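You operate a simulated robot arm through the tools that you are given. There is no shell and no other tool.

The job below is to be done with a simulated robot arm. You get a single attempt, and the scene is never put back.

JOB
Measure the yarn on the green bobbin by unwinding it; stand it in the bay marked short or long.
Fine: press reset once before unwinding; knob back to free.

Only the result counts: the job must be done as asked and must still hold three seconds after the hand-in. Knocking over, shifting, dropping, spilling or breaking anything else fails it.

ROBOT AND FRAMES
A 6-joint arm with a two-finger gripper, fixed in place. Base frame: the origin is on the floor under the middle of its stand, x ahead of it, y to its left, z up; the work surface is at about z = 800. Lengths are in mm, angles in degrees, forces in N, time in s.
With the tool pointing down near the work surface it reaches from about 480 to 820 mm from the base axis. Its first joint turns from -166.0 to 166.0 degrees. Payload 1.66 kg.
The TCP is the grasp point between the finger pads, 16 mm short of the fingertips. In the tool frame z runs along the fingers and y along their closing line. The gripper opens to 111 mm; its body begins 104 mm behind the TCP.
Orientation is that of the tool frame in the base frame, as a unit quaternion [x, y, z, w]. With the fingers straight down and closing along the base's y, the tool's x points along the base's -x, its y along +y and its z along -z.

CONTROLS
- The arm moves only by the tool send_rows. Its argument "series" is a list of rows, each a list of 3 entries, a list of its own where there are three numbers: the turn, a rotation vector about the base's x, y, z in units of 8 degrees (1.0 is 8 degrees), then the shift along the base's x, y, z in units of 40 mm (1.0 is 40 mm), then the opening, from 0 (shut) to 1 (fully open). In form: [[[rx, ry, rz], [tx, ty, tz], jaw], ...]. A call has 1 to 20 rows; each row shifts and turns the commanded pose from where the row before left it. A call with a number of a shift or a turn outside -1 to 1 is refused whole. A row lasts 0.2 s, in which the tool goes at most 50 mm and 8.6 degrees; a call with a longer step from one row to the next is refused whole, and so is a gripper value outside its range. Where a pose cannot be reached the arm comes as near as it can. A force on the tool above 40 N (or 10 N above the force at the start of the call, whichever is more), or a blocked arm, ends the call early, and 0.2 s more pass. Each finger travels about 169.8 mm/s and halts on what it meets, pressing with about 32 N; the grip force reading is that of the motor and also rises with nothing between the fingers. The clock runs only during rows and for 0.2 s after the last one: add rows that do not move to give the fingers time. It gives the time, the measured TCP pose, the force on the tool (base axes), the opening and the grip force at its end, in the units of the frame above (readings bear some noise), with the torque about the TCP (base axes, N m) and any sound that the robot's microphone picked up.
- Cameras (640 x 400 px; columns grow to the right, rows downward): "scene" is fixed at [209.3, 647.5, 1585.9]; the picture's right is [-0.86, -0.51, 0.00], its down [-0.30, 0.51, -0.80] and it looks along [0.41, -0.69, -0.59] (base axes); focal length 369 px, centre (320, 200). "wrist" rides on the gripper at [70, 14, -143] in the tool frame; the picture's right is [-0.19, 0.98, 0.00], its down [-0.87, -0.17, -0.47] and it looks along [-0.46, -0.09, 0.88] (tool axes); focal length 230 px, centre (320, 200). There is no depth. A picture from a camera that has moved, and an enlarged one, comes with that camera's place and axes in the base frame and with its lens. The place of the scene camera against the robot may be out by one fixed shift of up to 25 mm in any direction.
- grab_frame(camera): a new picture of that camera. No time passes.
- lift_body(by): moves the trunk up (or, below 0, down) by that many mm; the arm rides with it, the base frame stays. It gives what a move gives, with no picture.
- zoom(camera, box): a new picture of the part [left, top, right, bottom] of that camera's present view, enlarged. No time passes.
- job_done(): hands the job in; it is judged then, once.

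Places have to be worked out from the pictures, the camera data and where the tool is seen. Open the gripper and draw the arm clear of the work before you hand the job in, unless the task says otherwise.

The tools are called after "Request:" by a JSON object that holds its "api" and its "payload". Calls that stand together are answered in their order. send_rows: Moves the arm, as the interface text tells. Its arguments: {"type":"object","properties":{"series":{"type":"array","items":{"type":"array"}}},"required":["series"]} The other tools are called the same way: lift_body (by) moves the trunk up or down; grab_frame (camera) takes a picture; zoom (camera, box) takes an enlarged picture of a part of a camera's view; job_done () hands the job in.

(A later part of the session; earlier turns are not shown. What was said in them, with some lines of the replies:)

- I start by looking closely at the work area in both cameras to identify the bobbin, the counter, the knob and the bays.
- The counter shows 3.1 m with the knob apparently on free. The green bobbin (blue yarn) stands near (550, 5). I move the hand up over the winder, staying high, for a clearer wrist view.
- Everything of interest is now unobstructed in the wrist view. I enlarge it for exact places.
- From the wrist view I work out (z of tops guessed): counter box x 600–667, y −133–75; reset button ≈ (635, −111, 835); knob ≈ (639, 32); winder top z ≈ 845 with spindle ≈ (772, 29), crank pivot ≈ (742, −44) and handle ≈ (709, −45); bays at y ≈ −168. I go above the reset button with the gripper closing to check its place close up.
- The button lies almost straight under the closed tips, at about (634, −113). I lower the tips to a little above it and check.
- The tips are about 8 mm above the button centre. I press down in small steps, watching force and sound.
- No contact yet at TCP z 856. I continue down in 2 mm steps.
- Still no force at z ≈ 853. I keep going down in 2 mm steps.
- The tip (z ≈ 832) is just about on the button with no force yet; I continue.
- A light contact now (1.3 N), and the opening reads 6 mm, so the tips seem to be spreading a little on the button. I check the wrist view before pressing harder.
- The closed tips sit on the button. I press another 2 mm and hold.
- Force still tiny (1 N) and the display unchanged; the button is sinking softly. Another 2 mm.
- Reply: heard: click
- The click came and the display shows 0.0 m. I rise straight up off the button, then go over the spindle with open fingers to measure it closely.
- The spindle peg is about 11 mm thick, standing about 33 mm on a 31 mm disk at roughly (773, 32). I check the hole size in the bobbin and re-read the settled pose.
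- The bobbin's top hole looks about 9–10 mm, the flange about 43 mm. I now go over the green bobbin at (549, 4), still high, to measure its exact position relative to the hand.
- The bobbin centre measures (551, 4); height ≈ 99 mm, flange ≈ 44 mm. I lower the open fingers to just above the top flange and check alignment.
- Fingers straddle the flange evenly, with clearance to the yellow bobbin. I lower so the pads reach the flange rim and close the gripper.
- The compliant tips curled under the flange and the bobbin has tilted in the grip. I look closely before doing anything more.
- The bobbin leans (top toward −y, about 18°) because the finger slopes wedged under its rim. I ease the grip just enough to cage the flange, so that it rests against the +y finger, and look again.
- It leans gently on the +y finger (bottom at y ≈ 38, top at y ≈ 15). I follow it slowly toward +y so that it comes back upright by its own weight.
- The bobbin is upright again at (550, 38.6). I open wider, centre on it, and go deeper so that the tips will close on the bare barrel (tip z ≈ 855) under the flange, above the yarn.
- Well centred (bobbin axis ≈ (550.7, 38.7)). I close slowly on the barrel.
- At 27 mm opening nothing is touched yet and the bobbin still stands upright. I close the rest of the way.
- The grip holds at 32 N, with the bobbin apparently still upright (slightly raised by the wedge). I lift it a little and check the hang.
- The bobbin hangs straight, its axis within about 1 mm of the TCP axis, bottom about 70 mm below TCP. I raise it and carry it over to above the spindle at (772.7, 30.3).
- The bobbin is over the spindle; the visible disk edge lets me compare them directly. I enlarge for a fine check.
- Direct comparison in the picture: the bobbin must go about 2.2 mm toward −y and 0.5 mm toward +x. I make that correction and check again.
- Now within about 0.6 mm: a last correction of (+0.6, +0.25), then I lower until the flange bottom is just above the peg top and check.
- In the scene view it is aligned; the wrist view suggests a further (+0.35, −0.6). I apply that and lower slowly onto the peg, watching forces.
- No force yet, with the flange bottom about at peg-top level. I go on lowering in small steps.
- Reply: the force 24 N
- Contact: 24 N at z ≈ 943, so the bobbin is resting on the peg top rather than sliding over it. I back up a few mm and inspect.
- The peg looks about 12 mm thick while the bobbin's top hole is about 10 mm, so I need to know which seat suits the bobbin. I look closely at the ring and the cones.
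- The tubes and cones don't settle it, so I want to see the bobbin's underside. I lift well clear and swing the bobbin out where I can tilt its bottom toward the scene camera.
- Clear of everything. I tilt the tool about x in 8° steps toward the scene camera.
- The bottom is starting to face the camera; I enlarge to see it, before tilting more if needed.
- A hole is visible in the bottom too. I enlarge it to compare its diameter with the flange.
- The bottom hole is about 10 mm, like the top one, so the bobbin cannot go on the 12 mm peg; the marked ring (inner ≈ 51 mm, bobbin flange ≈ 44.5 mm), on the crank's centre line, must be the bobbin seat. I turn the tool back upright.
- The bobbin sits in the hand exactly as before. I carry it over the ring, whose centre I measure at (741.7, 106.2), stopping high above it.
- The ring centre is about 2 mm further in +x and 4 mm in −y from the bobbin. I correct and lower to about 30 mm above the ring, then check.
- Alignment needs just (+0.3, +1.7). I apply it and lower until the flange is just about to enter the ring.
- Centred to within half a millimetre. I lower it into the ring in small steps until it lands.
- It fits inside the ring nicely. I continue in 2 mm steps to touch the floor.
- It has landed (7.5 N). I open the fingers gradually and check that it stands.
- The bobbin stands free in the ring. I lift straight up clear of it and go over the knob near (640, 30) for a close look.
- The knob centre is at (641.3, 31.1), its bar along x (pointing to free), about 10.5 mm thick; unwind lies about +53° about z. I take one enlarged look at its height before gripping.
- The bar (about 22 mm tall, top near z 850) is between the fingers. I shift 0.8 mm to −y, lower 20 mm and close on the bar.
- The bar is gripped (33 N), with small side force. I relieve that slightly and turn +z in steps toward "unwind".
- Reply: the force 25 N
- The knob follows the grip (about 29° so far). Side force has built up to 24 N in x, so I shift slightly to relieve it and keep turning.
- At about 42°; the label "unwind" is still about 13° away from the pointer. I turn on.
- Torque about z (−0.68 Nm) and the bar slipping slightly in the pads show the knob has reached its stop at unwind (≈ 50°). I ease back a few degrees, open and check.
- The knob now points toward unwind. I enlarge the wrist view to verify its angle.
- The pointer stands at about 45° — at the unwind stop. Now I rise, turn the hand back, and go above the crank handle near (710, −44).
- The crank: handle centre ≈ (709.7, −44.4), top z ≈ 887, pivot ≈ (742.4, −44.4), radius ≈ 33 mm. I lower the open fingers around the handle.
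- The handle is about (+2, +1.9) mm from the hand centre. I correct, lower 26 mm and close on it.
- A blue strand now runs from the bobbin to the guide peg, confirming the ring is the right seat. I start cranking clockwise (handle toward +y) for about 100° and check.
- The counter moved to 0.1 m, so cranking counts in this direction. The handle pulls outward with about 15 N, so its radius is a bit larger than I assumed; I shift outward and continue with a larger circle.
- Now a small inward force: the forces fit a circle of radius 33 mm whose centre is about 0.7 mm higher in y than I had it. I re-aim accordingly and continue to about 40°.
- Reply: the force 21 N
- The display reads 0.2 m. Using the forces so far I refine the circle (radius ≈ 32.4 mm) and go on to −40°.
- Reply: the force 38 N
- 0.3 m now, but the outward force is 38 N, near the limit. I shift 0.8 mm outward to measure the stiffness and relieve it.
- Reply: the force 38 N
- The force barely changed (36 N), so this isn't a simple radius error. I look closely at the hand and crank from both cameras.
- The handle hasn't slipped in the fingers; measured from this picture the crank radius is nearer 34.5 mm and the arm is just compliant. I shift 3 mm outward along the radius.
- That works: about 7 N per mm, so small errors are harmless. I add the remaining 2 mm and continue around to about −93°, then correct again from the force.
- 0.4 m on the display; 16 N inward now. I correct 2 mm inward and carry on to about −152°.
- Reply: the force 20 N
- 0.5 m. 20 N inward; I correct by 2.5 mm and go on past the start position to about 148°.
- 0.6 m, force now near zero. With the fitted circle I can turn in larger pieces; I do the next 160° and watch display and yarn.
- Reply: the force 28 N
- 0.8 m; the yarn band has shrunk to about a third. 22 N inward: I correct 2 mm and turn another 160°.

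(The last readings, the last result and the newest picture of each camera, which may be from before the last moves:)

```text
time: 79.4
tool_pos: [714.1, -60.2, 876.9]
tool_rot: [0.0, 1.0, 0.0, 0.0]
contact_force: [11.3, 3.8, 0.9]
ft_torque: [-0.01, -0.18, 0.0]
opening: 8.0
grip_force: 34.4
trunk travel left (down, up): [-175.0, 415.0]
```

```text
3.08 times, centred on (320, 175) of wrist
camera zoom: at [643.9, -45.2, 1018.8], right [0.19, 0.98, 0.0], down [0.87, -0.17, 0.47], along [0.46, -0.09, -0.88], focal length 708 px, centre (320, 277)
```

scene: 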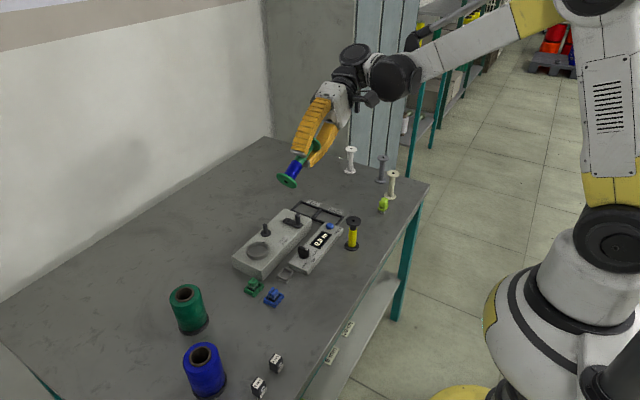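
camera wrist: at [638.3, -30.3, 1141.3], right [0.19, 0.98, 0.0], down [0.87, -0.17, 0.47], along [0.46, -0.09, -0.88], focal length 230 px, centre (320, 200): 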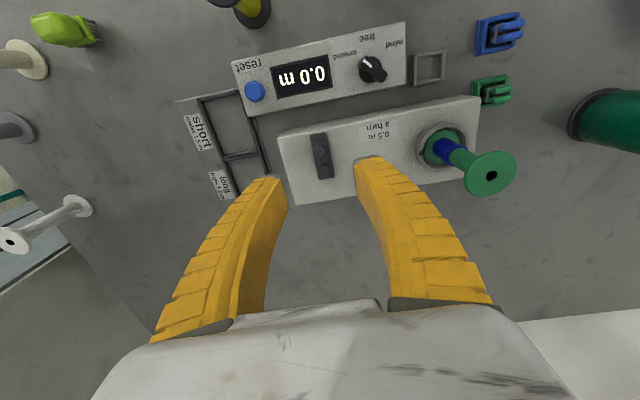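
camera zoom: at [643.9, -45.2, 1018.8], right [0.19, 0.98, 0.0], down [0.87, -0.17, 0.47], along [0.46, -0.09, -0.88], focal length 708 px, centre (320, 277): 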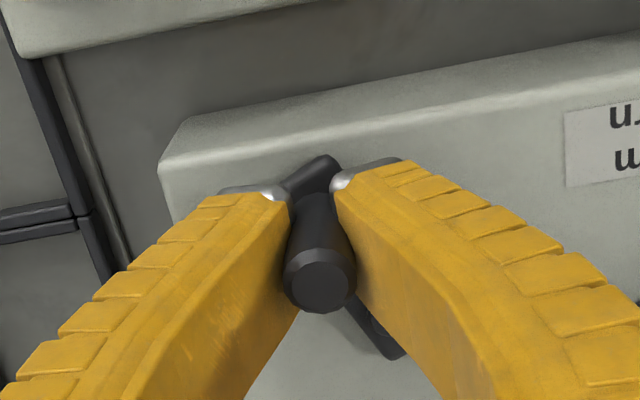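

1.0 m, with only a thin band of yarn left. I go on in smaller pieces, 60° now.

Request:
{"api": "send_rows", "payload": {"series": [[[0, 0, 0], [-0.063, 0.295, 0], 0.06], [[0, 0, 0], [0.0198, 0.2963, 0], 0.06], [[0, 0, 0], [0.1198, 0.2718, 0], 0.06], [[0, 0, 0], [0, 0, 0], 0.06]]}}

Request:
{"api": "zoom", "payload": {"camera": "scene", "box": [240, 210, 340, 270]}}

Request:
{"api": "zoom", "payload": {"camera": "wrist", "box": [300, 60, 520, 240]}}

```text
time: 80.4
tool_pos: [718.3, -24.8, 877.2]
tool_rot: [0.0, 1.0, 0.0, -0.001]
contact_force: [1.9, -3.1, -0.9]
ft_torque: [-0.03, 0.14, 0.0]
opening: 7.9
grip_force: 34.4
trunk travel left (down, up): [-175.0, 415.0]
```

```text
6.40 times, centred on (290, 240) of scene
camera zoom: at [209.3, 647.5, 1585.9], right [-0.86, -0.51, 0.0], down [-0.3, 0.51, -0.8], along [0.41, -0.69, -0.59], focal length 2362 px, centre (512, -56)
```

zoom: 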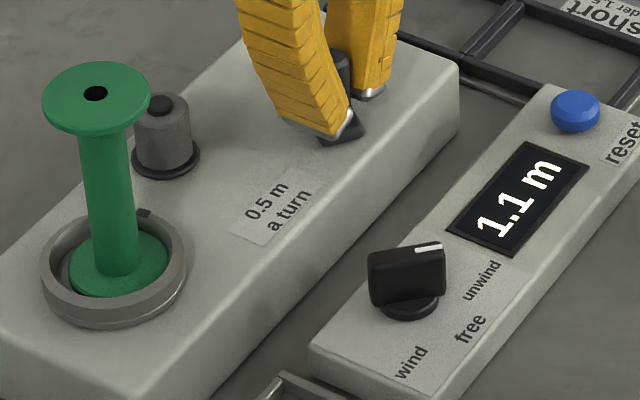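

```text
2.22 times, centred on (410, 150) of wrist
camera zoom: at [647.5, -11.0, 1019.0], right [0.19, 0.98, 0.0], down [0.87, -0.17, 0.47], along [0.46, -0.09, -0.88], focal length 511 px, centre (120, 311)
```

zoom: 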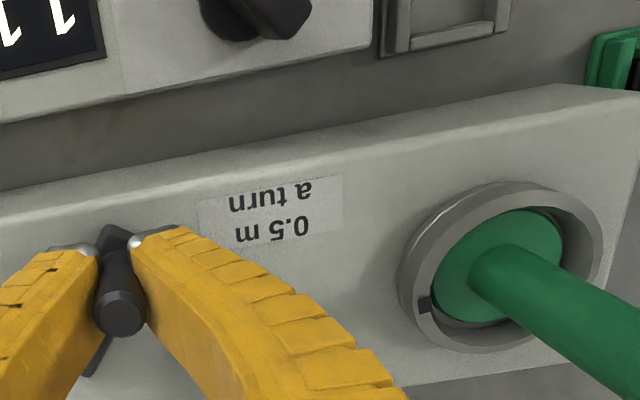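

The strand is gone, the barrel is bare and the counter reads 1.1 m — under 1.5 m, so "short". I release the handle, rise, and go back over the knob with the hand turned 45°.

Request:
{"api": "send_rows", "payload": {"series": [[[0, 0, 0], [0, 0, 0], 0.15], [[0, 0, 0], [0, 0, 0], 0.25], [[0, 0, 0], [0, 0, 0], 0.35], [[0, 0, 0], [0, 0, 0.5], 0.38], [[0, 0, 0], [0, 0, 0.9], 0.38], [[0, 0, 0], [0, 0, 0.9], 0.38], [[0, 0, 0], [0, 0, 0.8], 0.38], [[0, 0, 0.945], [-0.32, 0.22, 0], 0.38], [[0, 0, 0.945], [-0.32, 0.22, 0], 0.38], [[0, 0, 0.945], [-0.32, 0.22, 0], 0.38], [[0, 0, 0.945], [-0.32, 0.22, 0], 0.35], [[0, 0, 0.945], [-0.32, 0.22, 0], 0.32], [[0, 0, 0.945], [-0.3, 0.27, 0], 0.3], [[0, 0, 0], [0, 0, -0.6], 0.3], [[0, 0, 0], [0, 0, 0], 0.3]]}}

Request:
{"api": "grab_frame", "payload": {"camera": "wrist"}}

Request:
{"api": "zoom", "payload": {"camera": "wrist", "box": [270, 90, 370, 190]}}

Request:
{"api": "grab_frame", "payload": {"camera": "scene"}}

```text
time: 83.6
tool_pos: [640.6, 30.5, 976.2]
tool_rot: [-0.386, 0.923, 0.001, 0.0]
contact_force: [0.2, 1.1, -1.2]
ft_torque: [-0.01, 0.02, 0.0]
opening: 35.8
grip_force: 1.5
trunk travel left (down, up): [-175.0, 415.0]
```

```text
taken
camera wrist: at [582.6, -9.6, 1117.7], right [-0.57, 0.82, 0.0], down [0.73, 0.5, 0.47], along [0.39, 0.27, -0.88], focal length 230 px, centre (320, 200)
```

wrist: 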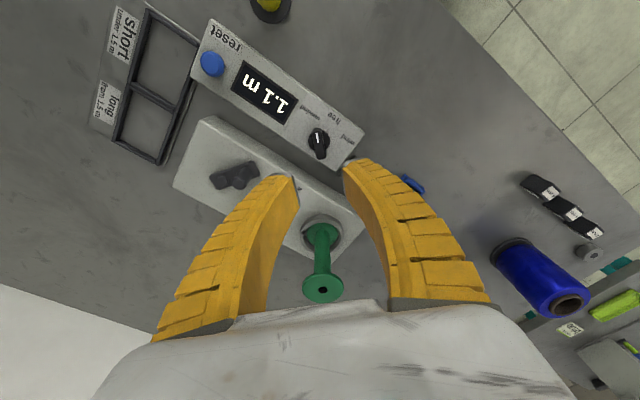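

```text
4.00 times, centred on (320, 140) of wrist
camera zoom: at [582.6, -9.6, 1117.7], right [-0.57, 0.82, 0.0], down [0.73, 0.5, 0.47], along [0.39, 0.27, -0.88], focal length 920 px, centre (320, 440)
```

zoom: 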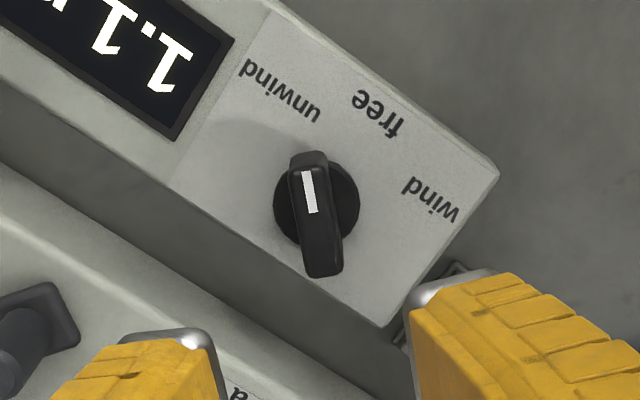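

```text
taken
```

scene: 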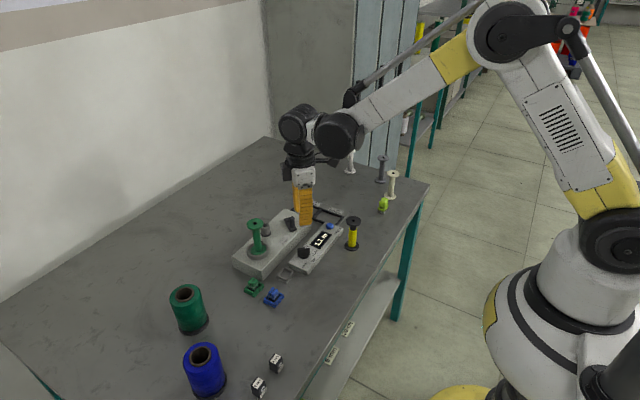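

The bar is aligned with the turned hand to within a degree and about 1 mm in x. I lower to just above the bar and check.

Request:
{"api": "send_rows", "payload": {"series": [[[0, 0, 0], [0.025, 0.003, -0.8], 0.3], [[0, 0, 0], [0, 0, -0.8], 0.3], [[0, 0, 0], [0, 0, -0.7], 0.3], [[0, 0, 0], [0, 0, -0.25], 0.3], [[0, 0, 0], [0, 0, 0], 0.3], [[0, 0, 0], [0, 0, 0], 0.3]]}}

Request:
{"api": "zoom", "payload": {"camera": "wrist", "box": [260, 120, 380, 220]}}

```text
time: 85.0
tool_pos: [642.7, 30.9, 874.7]
tool_rot: [-0.386, 0.923, 0.0, 0.001]
contact_force: [0.3, 0.4, 0.2]
ft_torque: [0.01, -0.03, 0.01]
opening: 35.8
grip_force: 2.0
trunk travel left (down, up): [-175.0, 415.0]
```

```text
4.00 times, centred on (320, 170) of wrist
camera zoom: at [583.5, -9.2, 1016.4], right [-0.57, 0.82, 0.0], down [0.73, 0.5, 0.47], along [0.39, 0.27, -0.88], focal length 920 px, centre (320, 320)
```

zoom: 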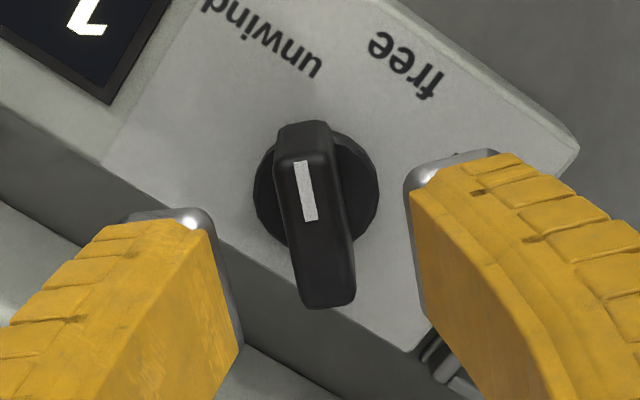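

Well centred. I lower onto the bar, close, and turn back −45° in steps.

Request:
{"api": "send_rows", "payload": {"series": [[[0, 0, 0], [0, 0, -0.25], 0.3], [[0, 0, 0], [0, 0, -0.2], 0.3], [[0, 0, 0], [0, 0, -0.15], 0.3], [[0, 0, 0], [0, 0, 0], 0.22], [[0, 0, 0], [0, 0, 0], 0.15], [[0, 0, 0], [0, 0, 0], 0.1], [[0, 0, 0], [0, 0, 0], 0.06], [[0, 0, 0], [0, 0, 0], 0.03], [[0, 0, 0], [0, 0, 0], 0.03]]}}

Request:
{"api": "zoom", "payload": {"camera": "wrist", "box": [260, 120, 380, 220]}}

```text
time: 87.0
tool_pos: [642.5, 30.0, 850.4]
tool_rot: [-0.386, 0.923, 0.0, 0.0]
contact_force: [7.0, -5.9, 1.6]
ft_torque: [0.0, -0.06, 0.0]
opening: 12.6
grip_force: 7.3
trunk travel left (down, up): [-175.0, 415.0]
```

```text
4.00 times, centred on (320, 170) of wrist
camera zoom: at [582.8, -10.1, 992.7], right [-0.56, 0.83, 0.0], down [0.73, 0.5, 0.47], along [0.39, 0.27, -0.88], focal length 920 px, centre (320, 320)
```

zoom: 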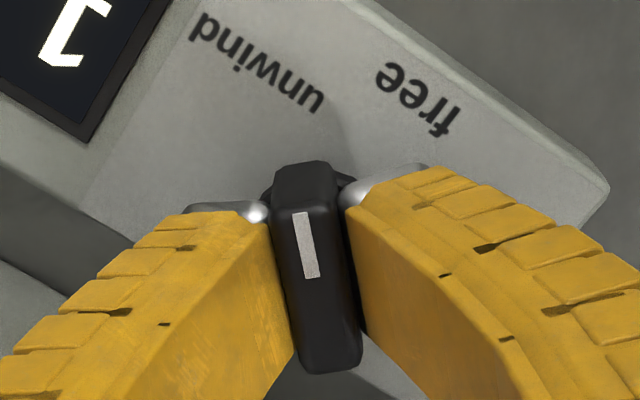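

One finger is in contact (force 9 N along the closing line) and the grip isn't yet full. I shift about 1 mm to centre and close further.

Request:
{"api": "send_rows", "payload": {"series": [[[0, 0, 0], [0.018, -0.016, 0], 0.03], [[0, 0, 0], [0, 0, 0], 0.0], [[0, 0, 0], [0, 0, 0], 0.0], [[0, 0, 0], [0, 0, 0], 0.0]]}}

Request:
{"api": "zoom", "payload": {"camera": "wrist", "box": [260, 120, 380, 220]}}

```text
time: 88.0
tool_pos: [643.0, 29.7, 851.2]
tool_rot: [-0.385, 0.923, -0.001, 0.0]
contact_force: [3.6, -0.4, 8.2]
ft_torque: [-0.02, -0.01, -0.06]
opening: 8.8
grip_force: 33.6
trunk travel left (down, up): [-175.0, 415.0]
```

```text
4.00 times, centred on (320, 170) of wrist
camera zoom: at [583.2, -10.7, 992.7], right [-0.57, 0.82, 0.0], down [0.73, 0.5, 0.47], along [0.39, 0.27, -0.88], focal length 920 px, centre (320, 320)
```

zoom: 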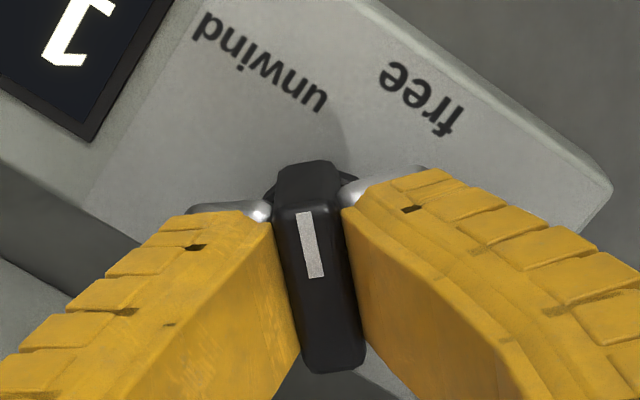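

Firm grip now. I turn back half way and check forces.

Request:
{"api": "send_rows", "payload": {"series": [[[0, 0, -0.945], [0, 0, 0], 0.0], [[0, 0, -0.945], [0, 0, 0], 0.0], [[0, 0, -0.945], [0, 0, 0], 0.0], [[0, 0, 0], [0, 0, 0], 0.0]]}}

```text
time: 89.0
tool_pos: [642.1, 29.7, 850.8]
tool_rot: [-0.195, 0.981, 0.0, 0.0]
contact_force: [5.5, 1.9, 7.6]
ft_torque: [-0.02, 0.07, 0.01]
opening: 8.1
grip_force: 34.1
trunk travel left (down, up): [-175.0, 415.0]
```

Forces are small. I complete the turn back to the starting (free) angle.

Request:
{"api": "send_rows", "payload": {"series": [[[0, 0, -0.945], [0, 0, 0], 0.0], [[0, 0, -0.945], [0, 0, 0], 0.0], [[0, 0, -0.945], [0, 0, 0], 0.0], [[0, 0, 0], [0, 0, 0], 0.0]]}}

Request:
{"api": "zoom", "payload": {"camera": "wrist", "box": [260, 120, 380, 220]}}

```text
time: 90.0
tool_pos: [642.0, 30.7, 852.0]
tool_rot: [0.001, 1.0, 0.0, 0.0]
contact_force: [3.2, 3.0, 5.8]
ft_torque: [0.01, -0.09, 0.01]
opening: 7.4
grip_force: 33.7
trunk travel left (down, up): [-175.0, 415.0]
```

```text
4.00 times, centred on (320, 170) of wrist
camera zoom: at [571.8, 43.9, 993.3], right [0.19, 0.98, 0.0], down [0.87, -0.17, 0.47], along [0.46, -0.09, -0.88], focal length 920 px, centre (320, 320)
```

zoom: 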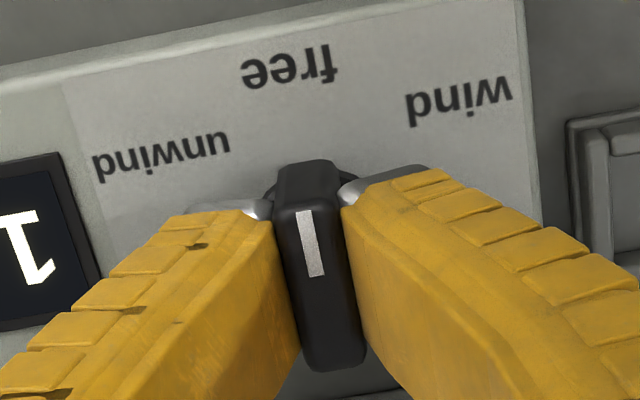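

The knob looks exactly as it did at "free" originally. I open, lift off and verify.

Request:
{"api": "send_rows", "payload": {"series": [[[0, 0, 0], [0, 0, 0], 0.08], [[0, 0, 0], [0, 0, 0], 0.15], [[0, 0, 0], [0, 0, 0], 0.25], [[0, 0, 0], [0, 0, 0], 0.32], [[0, 0, 0], [0, 0, 0.4], 0.32], [[0, 0, 0], [0, 0, 0.8], 0.32], [[0, 0, 0], [0, 0, 0.9], 0.4], [[0, 0, 0], [0, 0, 0.9], 0.5], [[0, 0, 0], [0, 0, 0.8], 0.62], [[0, 0, 0], [0, 0, 0], 0.62]]}}

Request:
{"api": "grab_frame", "payload": {"camera": "wrist"}}

Request:
{"api": "zoom", "payload": {"camera": "scene", "box": [230, 180, 350, 280]}}

Request:
{"api": "zoom", "payload": {"camera": "wrist", "box": [250, 90, 370, 190]}}

```text
time: 92.2
tool_pos: [641.0, 32.7, 1005.0]
tool_rot: [-0.001, 1.0, 0.0, 0.0]
contact_force: [0.7, -1.0, -0.8]
ft_torque: [0.01, 0.02, 0.01]
opening: 70.6
grip_force: 0.7
trunk travel left (down, up): [-175.0, 415.0]
```

```text
taken
camera wrist: at [570.9, 46.1, 1147.8], right [0.19, 0.98, 0.0], down [0.87, -0.17, 0.47], along [0.46, -0.09, -0.88], focal length 230 px, centre (320, 200)
```

wrist: 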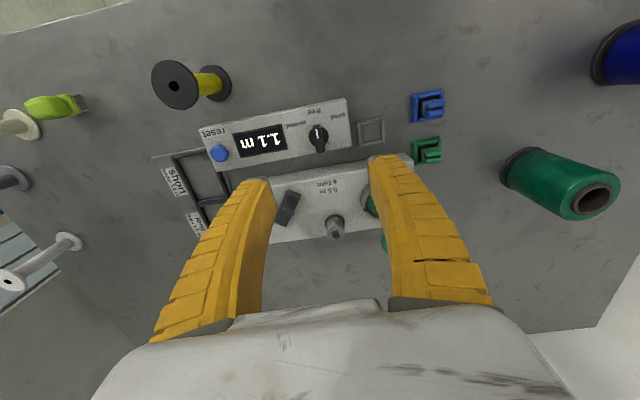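

```text
4.00 times, centred on (290, 230) of scene
camera zoom: at [209.3, 647.5, 1585.9], right [-0.86, -0.51, 0.0], down [-0.3, 0.51, -0.8], along [0.41, -0.69, -0.59], focal length 1476 px, centre (440, 80)
```

zoom: 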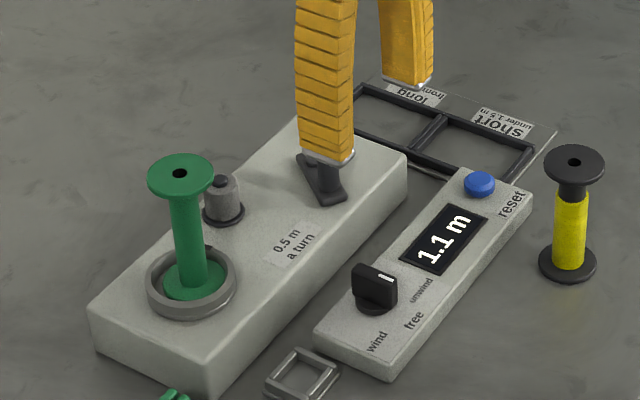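

```text
4.00 times, centred on (310, 140) of wrist
camera zoom: at [570.9, 46.1, 1147.8], right [0.19, 0.98, 0.0], down [0.87, -0.17, 0.47], along [0.46, -0.09, -0.88], focal length 920 px, centre (360, 440)
```

zoom: 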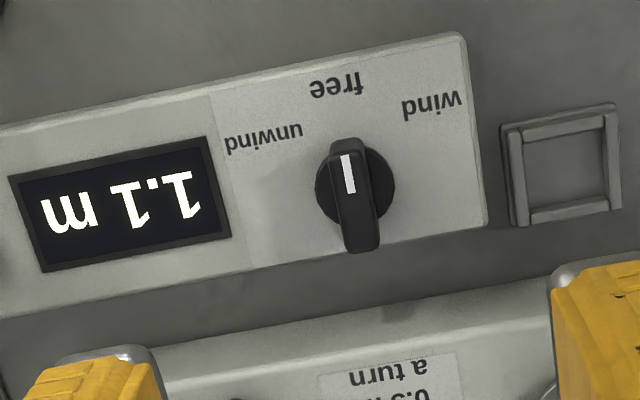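

The knob is back on free; display 1.1 m. Now I go over the bobbin in the ring and measure where it stands.

Request:
{"api": "send_rows", "payload": {"series": [[[0, 0, 0], [0.84, 0.6, 0.1], 0.62], [[0, 0, 0], [0.84, 0.6, 0], 0.62], [[0, 0, 0], [0.84, 0.6, 0], 0.62], [[0, 0, 0], [0, 0, 0], 0.62], [[0, 0, 0], [0, 0, 0], 0.62]]}}

Request:
{"api": "zoom", "payload": {"camera": "wrist", "box": [240, 100, 400, 220]}}

Request:
{"api": "zoom", "payload": {"camera": "scene", "box": [220, 160, 310, 280]}}

```text
time: 93.4
tool_pos: [740.0, 101.8, 1005.8]
tool_rot: [0.0, 1.0, 0.0, 0.0]
contact_force: [-0.7, -0.5, -0.1]
ft_torque: [-0.03, -0.01, 0.01]
opening: 70.4
grip_force: 1.4
trunk travel left (down, up): [-175.0, 415.0]
```

```text
3.33 times, centred on (320, 160) of wrist
camera zoom: at [670.1, 114.7, 1147.9], right [0.19, 0.98, 0.0], down [0.87, -0.17, 0.47], along [0.46, -0.09, -0.88], focal length 767 px, centre (320, 333)
```

zoom: 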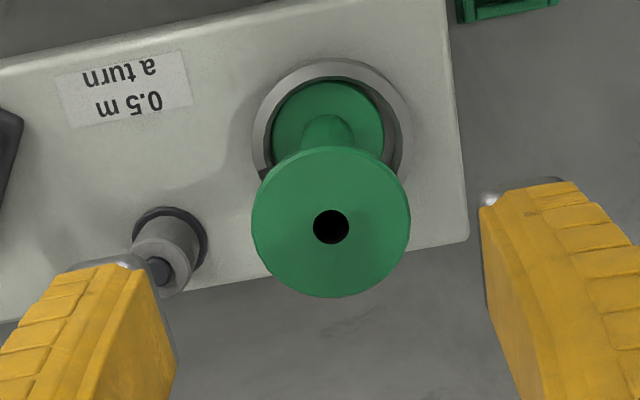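

```text
3.33 times, centred on (265, 220) of scene
camera zoom: at [209.3, 647.5, 1585.9], right [-0.86, -0.51, 0.0], down [-0.3, 0.51, -0.8], along [0.41, -0.69, -0.59], focal length 1230 px, centre (503, 133)
```

zoom: 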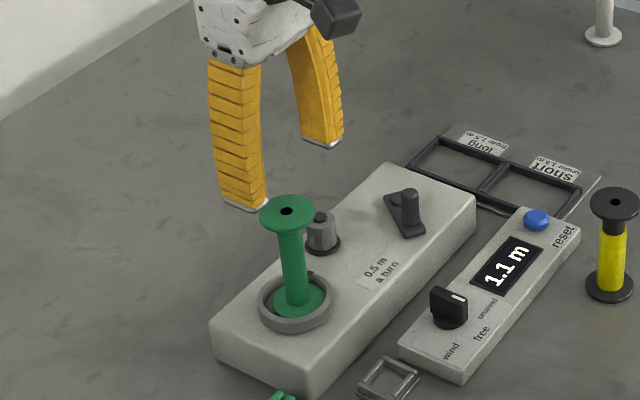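

The bobbin axis is (+3.6, +2.9) mm from the hand centre, upright. I correct and lower around it, checking half way.

Request:
{"api": "send_rows", "payload": {"series": [[[0, 0, 0], [0.09, 0.072, -0.3], 0.62], [[0, 0, 0], [0, 0, -0.6], 0.62], [[0, 0, 0], [0, 0, -0.5], 0.62], [[0, 0, 0], [0, 0, 0], 0.62], [[0, 0, 0], [0, 0, 0], 0.62]]}}

Request:
{"api": "zoom", "payload": {"camera": "wrist", "box": [240, 100, 400, 220]}}

```text
time: 94.6
tool_pos: [744.1, 102.0, 948.3]
tool_rot: [0.0, 1.0, 0.001, 0.001]
contact_force: [-0.6, -0.1, 0.3]
ft_torque: [0.01, -0.01, 0.02]
opening: 70.6
grip_force: 1.1
trunk travel left (down, up): [-175.0, 415.0]
```

```text
3.33 times, centred on (320, 160) of wrist
camera zoom: at [674.0, 116.1, 1090.2], right [0.19, 0.98, 0.0], down [0.87, -0.17, 0.47], along [0.46, -0.09, -0.88], focal length 767 px, centre (320, 333)
```

zoom: 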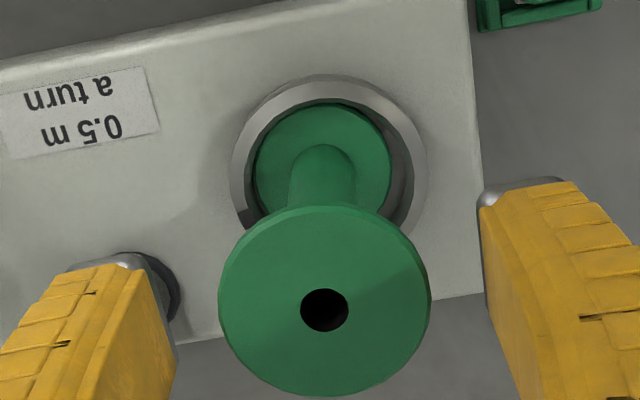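

Shift another (+1, +1), lower the last 30 mm and close slowly on the barrel.

Request:
{"api": "send_rows", "payload": {"series": [[[0, 0, 0], [0.025, 0.025, -0.3], 0.62], [[0, 0, 0], [0, 0, -0.45], 0.62], [[0, 0, 0], [0, 0, 0], 0.62], [[0, 0, 0], [0, 0, 0], 0.5], [[0, 0, 0], [0, 0, 0], 0.4], [[0, 0, 0], [0, 0, 0], 0.32], [[0, 0, 0], [0, 0, 0], 0.26], [[0, 0, 0], [0, 0, 0], 0.22], [[0, 0, 0], [0, 0, 0], 0.22]]}}

Request:
{"api": "zoom", "payload": {"camera": "wrist", "box": [240, 100, 400, 240]}}

Request:
{"api": "zoom", "payload": {"camera": "scene", "box": [230, 190, 300, 275]}}

```text
time: 96.6
tool_pos: [743.8, 105.7, 919.0]
tool_rot: [0.0, 1.0, -0.001, 0.0]
contact_force: [-0.8, -0.6, -0.5]
ft_torque: [0.01, -0.02, 0.01]
opening: 27.4
grip_force: 2.2
trunk travel left (down, up): [-175.0, 415.0]
```

```text
2.86 times, centred on (320, 170) of wrist
camera zoom: at [674.4, 118.7, 1061.8], right [0.19, 0.98, 0.0], down [0.87, -0.17, 0.47], along [0.46, -0.09, -0.88], focal length 657 px, centre (320, 286)
```

zoom: 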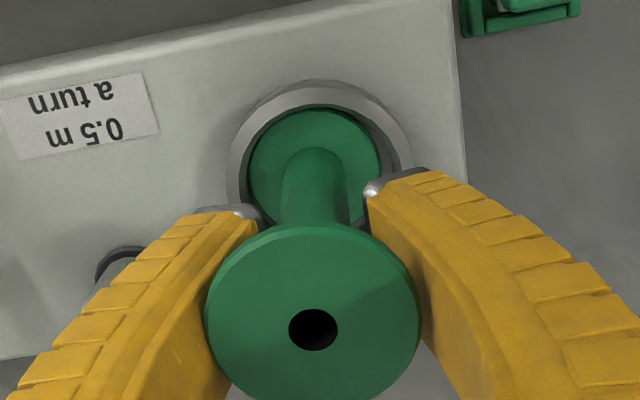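

```text
4.71 times, centred on (265, 232) of scene
camera zoom: at [209.3, 647.5, 1585.9], right [-0.86, -0.51, 0.0], down [-0.3, 0.51, -0.8], along [0.41, -0.69, -0.59], focal length 1737 px, centre (579, 47)
```

zoom: 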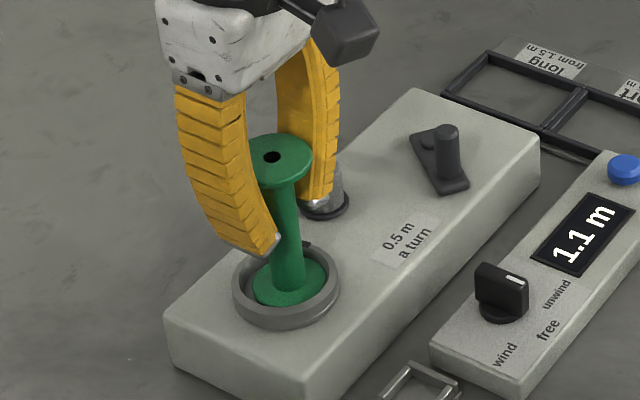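

The bobbin is about 1 mm to −y of the hand centre; I shift (+1, −1.1) and then close fully.

Request:
{"api": "send_rows", "payload": {"series": [[[0, 0, 0], [0.025, -0.028, 0], 0.22], [[0, 0, 0], [0, 0, 0], 0.19], [[0, 0, 0], [0, 0, 0], 0.17], [[0, 0, 0], [0, 0, 0], 0.15], [[0, 0, 0], [0, 0, 0], 0.13], [[0, 0, 0], [0, 0, 0], 0.1], [[0, 0, 0], [0, 0, 0], 0.1]]}}

Request:
{"api": "zoom", "payload": {"camera": "wrist", "box": [240, 100, 400, 240]}}

Request:
{"api": "zoom", "payload": {"camera": "scene", "box": [230, 190, 300, 275]}}

```text
time: 98.2
tool_pos: [746.8, 103.4, 920.4]
tool_rot: [0.001, 1.0, 0.001, 0.0]
contact_force: [0.1, -0.8, -0.6]
ft_torque: [0.04, -0.02, 0.0]
opening: 16.0
grip_force: 32.1
trunk travel left (down, up): [-175.0, 415.0]
```

```text
2.86 times, centred on (320, 170) of wrist
camera zoom: at [676.2, 117.9, 1062.3], right [0.19, 0.98, 0.0], down [0.87, -0.17, 0.47], along [0.46, -0.09, -0.88], focal length 657 px, centre (320, 286)
```

zoom: 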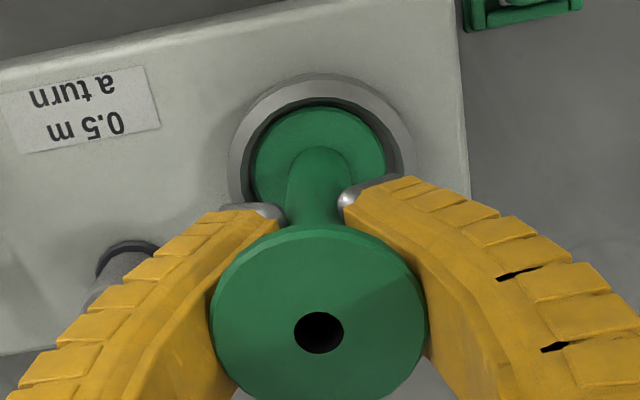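

```text
4.71 times, centred on (265, 232) of scene
camera zoom: at [209.3, 647.5, 1585.9], right [-0.86, -0.51, 0.0], down [-0.3, 0.51, -0.8], along [0.41, -0.69, -0.59], focal length 1737 px, centre (579, 47)
```

zoom: 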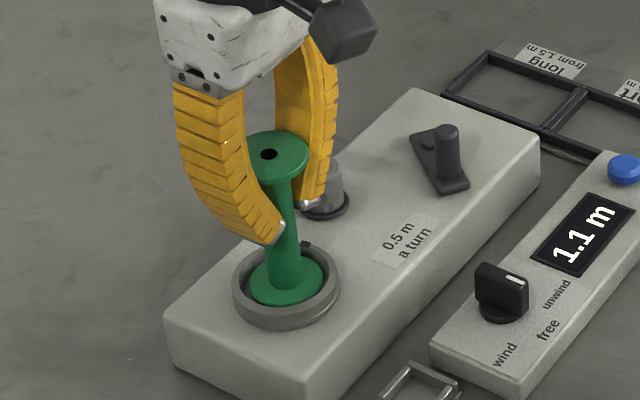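

Gripped vertically. I lift it straight out of the ring and carry it high over to the "short" bay near (674, −167).

Request:
{"api": "send_rows", "payload": {"series": [[[0, 0, 0], [0, 0, 0.3], 0.1], [[0, 0, 0], [0, 0, 0.6], 0.1], [[0, 0, 0], [0, 0, 0.8], 0.1], [[0, 0, 0], [0, 0, 0.6], 0.1], [[0, 0, 0], [-0.12, -0.5, 0], 0.1], [[0, 0, 0], [-0.25, -0.9, 0], 0.1], [[0, 0, 0], [-0.25, -0.95, 0], 0.1], [[0, 0, 0], [-0.25, -0.95, 0], 0.1], [[0, 0, 0], [-0.25, -0.95, 0], 0.1], [[0, 0, 0], [-0.25, -0.95, 0], 0.1], [[0, 0, 0], [-0.25, -0.95, 0], 0.1], [[0, 0, 0], [-0.15, -0.6, 0], 0.1], [[0, 0, 0], [0, 0, 0], 0.1], [[0, 0, 0], [0, 0, 0], 0.1]]}}

Request:
{"api": "grab_frame", "payload": {"camera": "wrist"}}

Request:
{"api": "zoom", "payload": {"camera": "wrist", "box": [250, 90, 390, 200]}}

Request:
{"api": "zoom", "payload": {"camera": "scene", "box": [280, 130, 370, 250]}}

```text
time: 101.2
tool_pos: [675.5, -165.5, 1011.1]
tool_rot: [0.0, 1.0, 0.0, -0.001]
contact_force: [0.2, -0.4, -0.3]
ft_torque: [-0.01, 0.0, -0.03]
opening: 15.4
grip_force: 31.4
trunk travel left (down, up): [-175.0, 415.0]
```

```text
taken
camera wrist: at [605.8, -153.2, 1153.5], right [0.19, 0.98, 0.0], down [0.87, -0.17, 0.47], along [0.46, -0.09, -0.88], focal length 230 px, centre (320, 200)
```

wrist: 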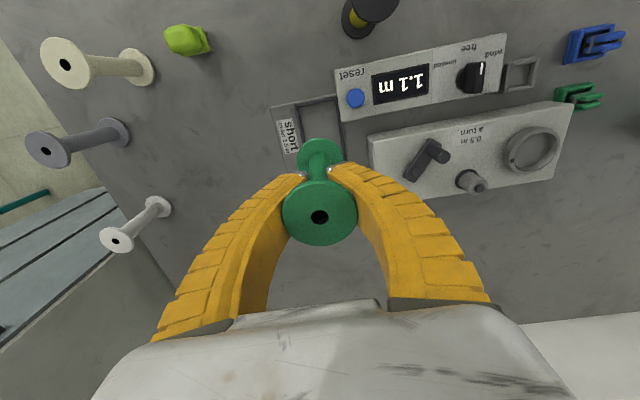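

```text
3.64 times, centred on (320, 145) of wrist
camera zoom: at [605.8, -153.2, 1153.5], right [0.19, 0.98, 0.0], down [0.87, -0.17, 0.47], along [0.46, -0.09, -0.88], focal length 837 px, centre (320, 400)
```

zoom: 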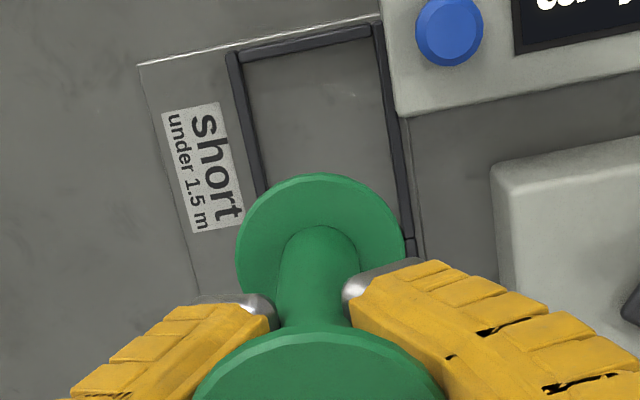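

```text
3.33 times, centred on (325, 190) of scene
camera zoom: at [209.3, 647.5, 1585.9], right [-0.86, -0.51, 0.0], down [-0.3, 0.51, -0.8], along [0.41, -0.69, -0.59], focal length 1230 px, centre (303, 233)
```

zoom: 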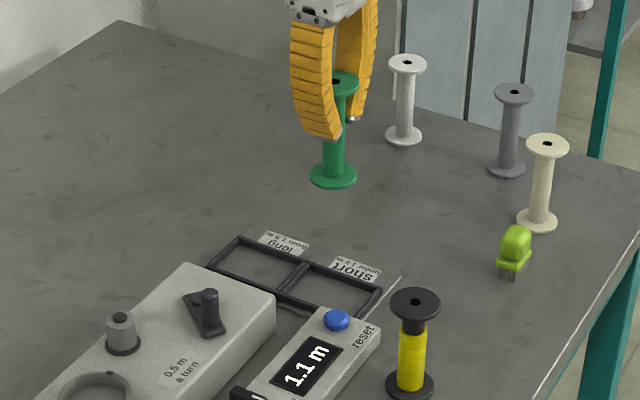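

I lower to about 55 mm above the bay and take closer pictures of the bay edges around the flange.

Request:
{"api": "send_rows", "payload": {"series": [[[0, 0, 0], [0, 0, -0.6], 0.1], [[0, 0, 0], [0, 0, -0.7], 0.1], [[0, 0, 0], [0, 0, -0.7], 0.1], [[0, 0, 0], [0, 0, 0], 0.1], [[0, 0, 0], [0, 0, 0], 0.1]]}}

Request:
{"api": "zoom", "payload": {"camera": "wrist", "box": [270, 90, 370, 180]}}

Request:
{"api": "zoom", "payload": {"camera": "scene", "box": [290, 165, 350, 235]}}

```text
time: 102.4
tool_pos: [676.3, -165.7, 931.7]
tool_rot: [0.0, 1.0, 0.001, -0.001]
contact_force: [0.5, 0.8, 0.2]
ft_torque: [0.01, 0.01, -0.02]
opening: 15.1
grip_force: 32.2
trunk travel left (down, up): [-175.0, 415.0]
```

```text
4.44 times, centred on (320, 135) of wrist
camera zoom: at [607.3, -151.8, 1073.6], right [0.19, 0.98, 0.0], down [0.87, -0.17, 0.47], along [0.46, -0.09, -0.88], focal length 1022 px, centre (320, 489)
```

zoom: 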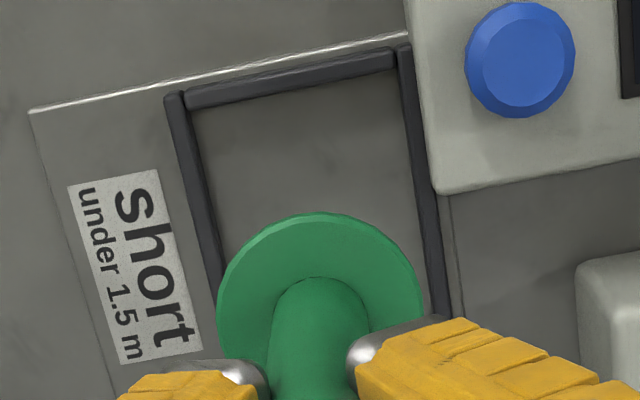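

```text
5.71 times, centred on (320, 200) of scene
camera zoom: at [209.3, 647.5, 1585.9], right [-0.86, -0.51, 0.0], down [-0.3, 0.51, -0.8], along [0.41, -0.69, -0.59], focal length 2109 px, centre (320, 200)
```

zoom: 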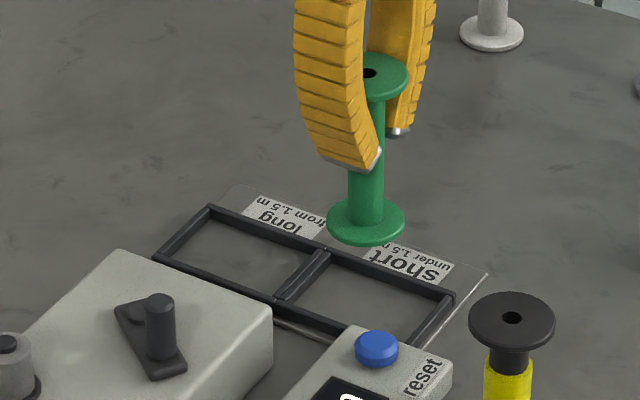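

The short bay's inside measures y −191.4…−137.8, x 636…712, so its centre is (674, −164.6); the bobbin is within 1–2 mm of it. I nudge (−1, +0.7) and lower to about 20 mm above the floor, then check.

Request:
{"api": "send_rows", "payload": {"series": [[[0, 0, 0], [-0.025, 0.018, -0.2], 0.1], [[0, 0, 0], [0, 0, -0.4], 0.1], [[0, 0, 0], [0, 0, -0.4], 0.1], [[0, 0, 0], [0, 0, 0], 0.1], [[0, 0, 0], [0, 0, 0], 0.1]]}}

Request:
{"api": "zoom", "payload": {"camera": "wrist", "box": [270, 90, 370, 180]}}

Request:
{"api": "zoom", "payload": {"camera": "scene", "box": [290, 165, 350, 235]}}

```text
time: 103.6
tool_pos: [675.5, -164.6, 893.1]
tool_rot: [0.0, 1.0, 0.001, 0.0]
contact_force: [-0.7, 0.3, -0.8]
ft_torque: [0.03, 0.02, 0.0]
opening: 15.2
grip_force: 32.2
trunk travel left (down, up): [-175.0, 415.0]
```

```text
4.44 times, centred on (320, 135) of wrist
camera zoom: at [605.6, -151.5, 1034.6], right [0.19, 0.98, 0.0], down [0.87, -0.17, 0.47], along [0.46, -0.09, -0.88], focal length 1022 px, centre (320, 489)
```

zoom: 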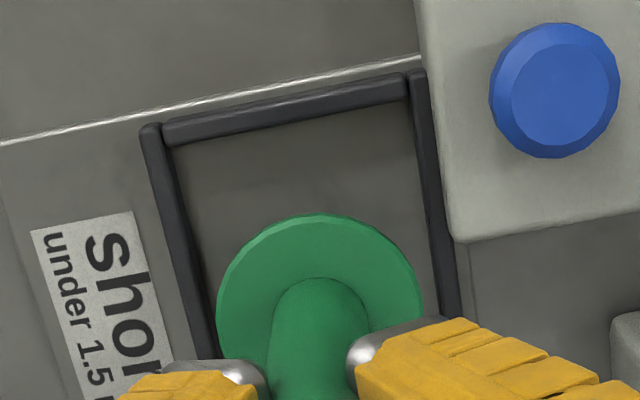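

```text
5.71 times, centred on (320, 200) of scene
camera zoom: at [209.3, 647.5, 1585.9], right [-0.86, -0.51, 0.0], down [-0.3, 0.51, -0.8], along [0.41, -0.69, -0.59], focal length 2109 px, centre (320, 200)
```

zoom: 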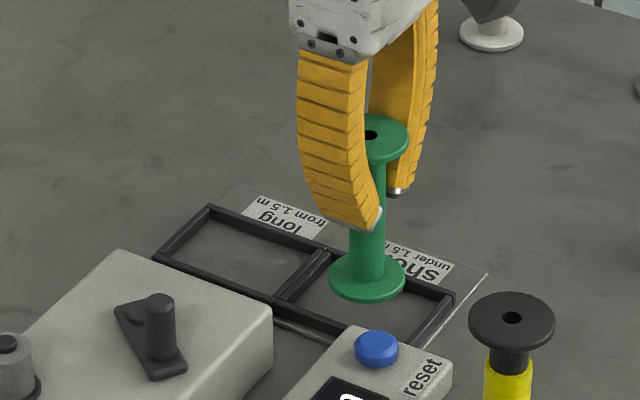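

The flange is inside both side bars with about 4–5 mm to spare. I lower in small steps until contact.

Request:
{"api": "send_rows", "payload": {"series": [[[0, 0, 0], [0, -0.012, -0.125], 0.1], [[0, 0, 0], [0, 0, -0.125], 0.1], [[0, 0, 0], [0, 0, -0.1], 0.1], [[0, 0, 0], [0, 0, -0.05], 0.1], [[0, 0, 0], [0, 0, 0], 0.1]]}}

Request:
{"api": "zoom", "payload": {"camera": "scene", "box": [290, 165, 350, 235]}}

```text
time: 104.8
tool_pos: [677.3, -164.7, 877.6]
tool_rot: [-0.001, 1.0, 0.0, 0.0]
contact_force: [0.4, -0.8, -1.0]
ft_torque: [-0.01, -0.01, 0.0]
opening: 15.3
grip_force: 31.5
trunk travel left (down, up): [-175.0, 415.0]
```

```text
5.71 times, centred on (320, 200) of scene
camera zoom: at [209.3, 647.5, 1585.9], right [-0.86, -0.51, 0.0], down [-0.3, 0.51, -0.8], along [0.41, -0.69, -0.59], focal length 2109 px, centre (320, 200)
```

zoom: 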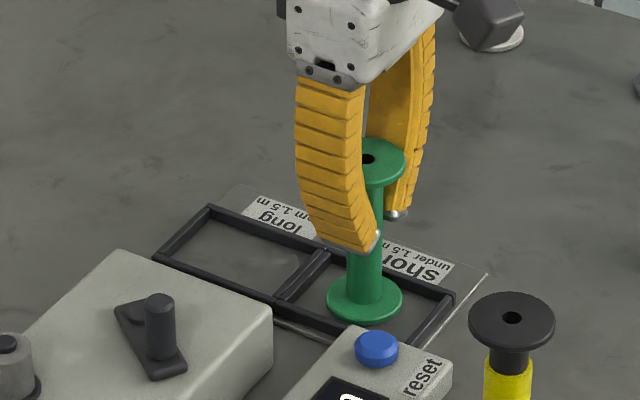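

No contact yet and the flange is going down between the bars. I continue with 2 mm steps.

Request:
{"api": "send_rows", "payload": {"series": [[[0, 0, 0], [0, 0, -0.05], 0.1], [[0, 0, 0], [0, 0, -0.05], 0.1], [[0, 0, 0], [0, 0, 0], 0.1]]}}

Request:
{"api": "zoom", "payload": {"camera": "wrist", "box": [270, 90, 370, 180]}}

```text
time: 105.6
tool_pos: [677.5, -166.4, 873.5]
tool_rot: [0.0, 1.0, 0.0, 0.0]
contact_force: [0.8, 0.1, 0.2]
ft_torque: [0.02, 0.0, 0.01]
opening: 15.3
grip_force: 31.7
trunk travel left (down, up): [-175.0, 415.0]
```

```text
4.44 times, centred on (320, 135) of wrist
camera zoom: at [606.8, -152.0, 1014.6], right [0.19, 0.98, 0.0], down [0.87, -0.17, 0.47], along [0.46, -0.09, -0.88], focal length 1022 px, centre (320, 489)
```

zoom: 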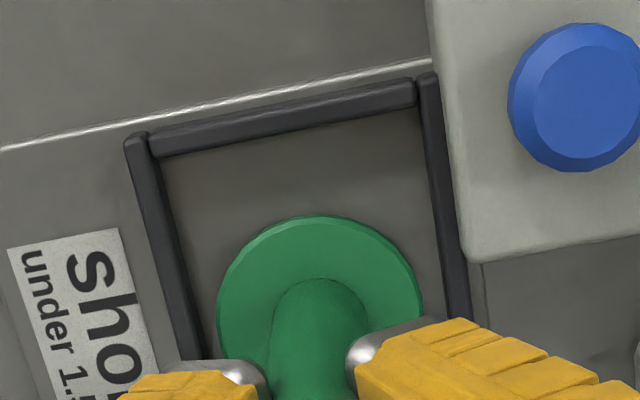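

The flange is well inside the bay. Still no contact; a couple of further 1.5–2 mm steps.

Request:
{"api": "send_rows", "payload": {"series": [[[0, 0, 0], [0, 0, -0.04], 0.1], [[0, 0, 0], [0, 0, -0.04], 0.1], [[0, 0, 0], [0, 0, 0], 0.1]]}}

```text
time: 106.4
tool_pos: [676.9, -165.0, 870.9]
tool_rot: [-0.001, 1.0, 0.0, 0.001]
contact_force: [6.7, -1.3, 20.6]
ft_torque: [-0.02, -0.4, -0.05]
opening: 15.1
grip_force: 31.9
trunk travel left (down, up): [-175.0, 415.0]
```

It has landed (20 N); I ease back up 1.5 mm and open the fingers gradually.

Request:
{"api": "send_rows", "payload": {"series": [[[0, 0, 0], [0, 0, 0.04], 0.1], [[0, 0, 0], [0, 0, 0], 0.13], [[0, 0, 0], [0, 0, 0], 0.17], [[0, 0, 0], [0, 0, 0], 0.22], [[0, 0, 0], [0, 0, 0], 0.3], [[0, 0, 0], [0, 0, 0], 0.4], [[0, 0, 0], [0, 0, 0], 0.5], [[0, 0, 0], [0, 0, 0], 0.6], [[0, 0, 0], [0, 0, 0], 0.62], [[0, 0, 0], [0, 0, 0], 0.62]]}}

Request:
{"api": "zoom", "payload": {"camera": "wrist", "box": [240, 90, 400, 240]}}

Request:
{"api": "zoom", "payload": {"camera": "scene", "box": [290, 165, 350, 235]}}

```text
time: 108.6
tool_pos: [676.7, -166.2, 871.6]
tool_rot: [0.0, 1.0, 0.0, 0.0]
contact_force: [-0.3, -1.6, 0.4]
ft_torque: [-0.05, 0.0, 0.01]
opening: 70.5
grip_force: 0.8
trunk travel left (down, up): [-175.0, 415.0]
```

```text
2.67 times, centred on (320, 165) of wrist
camera zoom: at [607.0, -151.8, 1012.6], right [0.19, 0.98, 0.0], down [0.87, -0.17, 0.47], along [0.46, -0.09, -0.88], focal length 614 px, centre (320, 293)
```

zoom: 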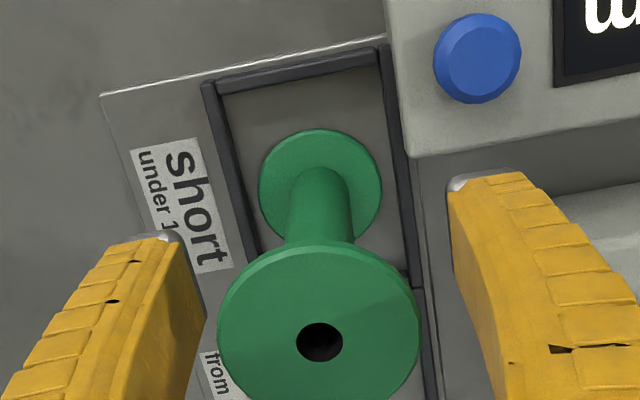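

```text
5.71 times, centred on (320, 200) of scene
camera zoom: at [209.3, 647.5, 1585.9], right [-0.86, -0.51, 0.0], down [-0.3, 0.51, -0.8], along [0.41, -0.69, -0.59], focal length 2109 px, centre (320, 200)
```

zoom: 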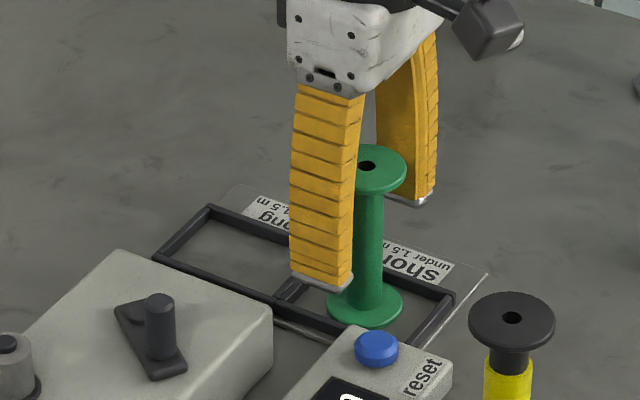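

The bobbin stands upright in the short bay. I lift straight up, well clear, and check.

Request:
{"api": "send_rows", "payload": {"series": [[[0, 0, 0], [0, 0, 0.4], 0.65], [[0, 0, 0], [0, 0, 0.7], 0.65], [[0, 0, 0], [0, 0, 0.9], 0.65], [[0, 0, 0], [0, 0, 0.9], 0.65], [[0, 0, 0], [0, 0, 0.9], 0.65], [[0, 0, 0], [0, 0, 0.9], 0.8], [[0, 0, 0], [0, 0, 0.9], 1], [[0, 0, 0], [0, 0, 0.9], 1], [[0, 0, 0], [-0.8, 0, 0.3], 1], [[0, 0, 0], [-0.8, 0, 0.3], 1], [[0, 0, 0], [-0.8, 0, 0], 1], [[0, 0, 0], [-0.8, 0, 0], 1], [[0, 0, 0], [0, 0, 0], 1]]}}

Request:
{"api": "grab_frame", "payload": {"camera": "scene"}}

Request:
{"api": "grab_frame", "payload": {"camera": "wrist"}}

Request:
{"api": "zoom", "payload": {"camera": "scene", "box": [230, 170, 370, 280]}}

```text
time: 111.4
tool_pos: [548.5, -166.8, 1156.1]
tool_rot: [0.0, 1.0, 0.001, 0.001]
contact_force: [0.2, -0.1, 0.2]
ft_torque: [0.0, 0.0, 0.0]
opening: 111.0
grip_force: 0.0
trunk travel left (down, up): [-175.0, 415.0]
```

```text
taken
```

scene: 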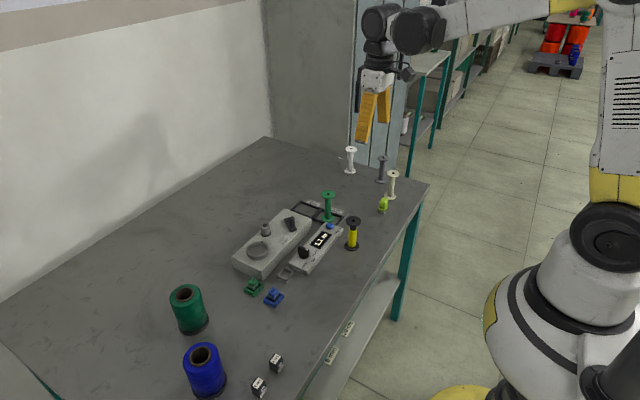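

```text
taken
camera wrist: at [477.9, -153.1, 1297.8], right [0.19, 0.98, 0.0], down [0.87, -0.17, 0.47], along [0.46, -0.09, -0.88], focal length 230 px, centre (320, 200)
```

wrist: 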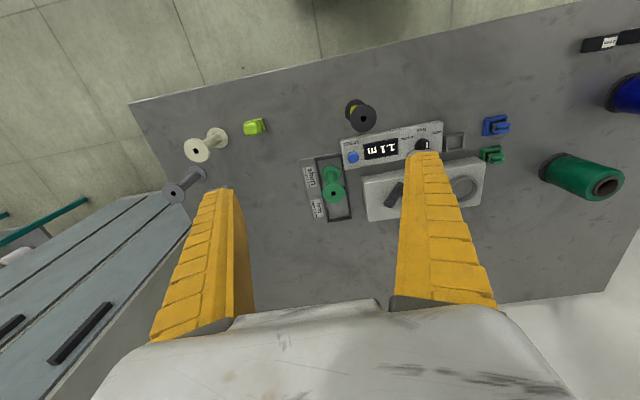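

```text
3.64 times, centred on (300, 225) of scene
camera zoom: at [209.3, 647.5, 1585.9], right [-0.86, -0.51, 0.0], down [-0.3, 0.51, -0.8], along [0.41, -0.69, -0.59], focal length 1342 px, centre (393, 109)
```

zoom: 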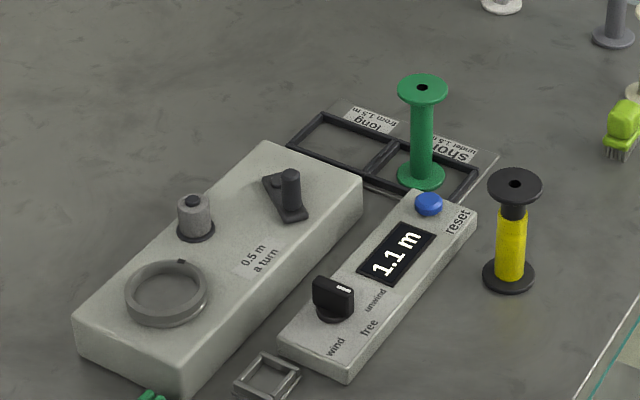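

Everything is in order: reset pressed once, 1.1 m measured, the bobbin upright in the short bay, the knob on free, other items undisturbed, and the gripper open and clear. I hand in the job.

Request:
{"api": "job_done", "payload": {}}

```text
The job is handed in.
```

The yarn on the green bobbin measured 1.1 m, so I stood the bobbin upright in the bay marked short (under 1.5 m). I've handed the job in; no verdict came back.

- **Reset:** pressed once, before unwinding. The display went from 3.1 m to 0.0 m.
- **Unwinding:** I set the knob to unwind and cranked about two turns until the strand disappeared and the barrel was bare. The display then read 1.1 m.
- **Knob:** back on free. The last pictures show it pointing where it started.
- **Mishap along the way:** on my first grasp the bobbin tilted. I set it upright again about 35 mm from its original spot before picking it up properly.
- **Seat:** I first tried the bobbin on the peg, but it did not fit. The ring was the right place for it. Pressing it on the peg took about 24 N and left no visible damage.

In the last pictures nothing else looks moved or knocked over. The gripper is open and the arm is clear of the table.
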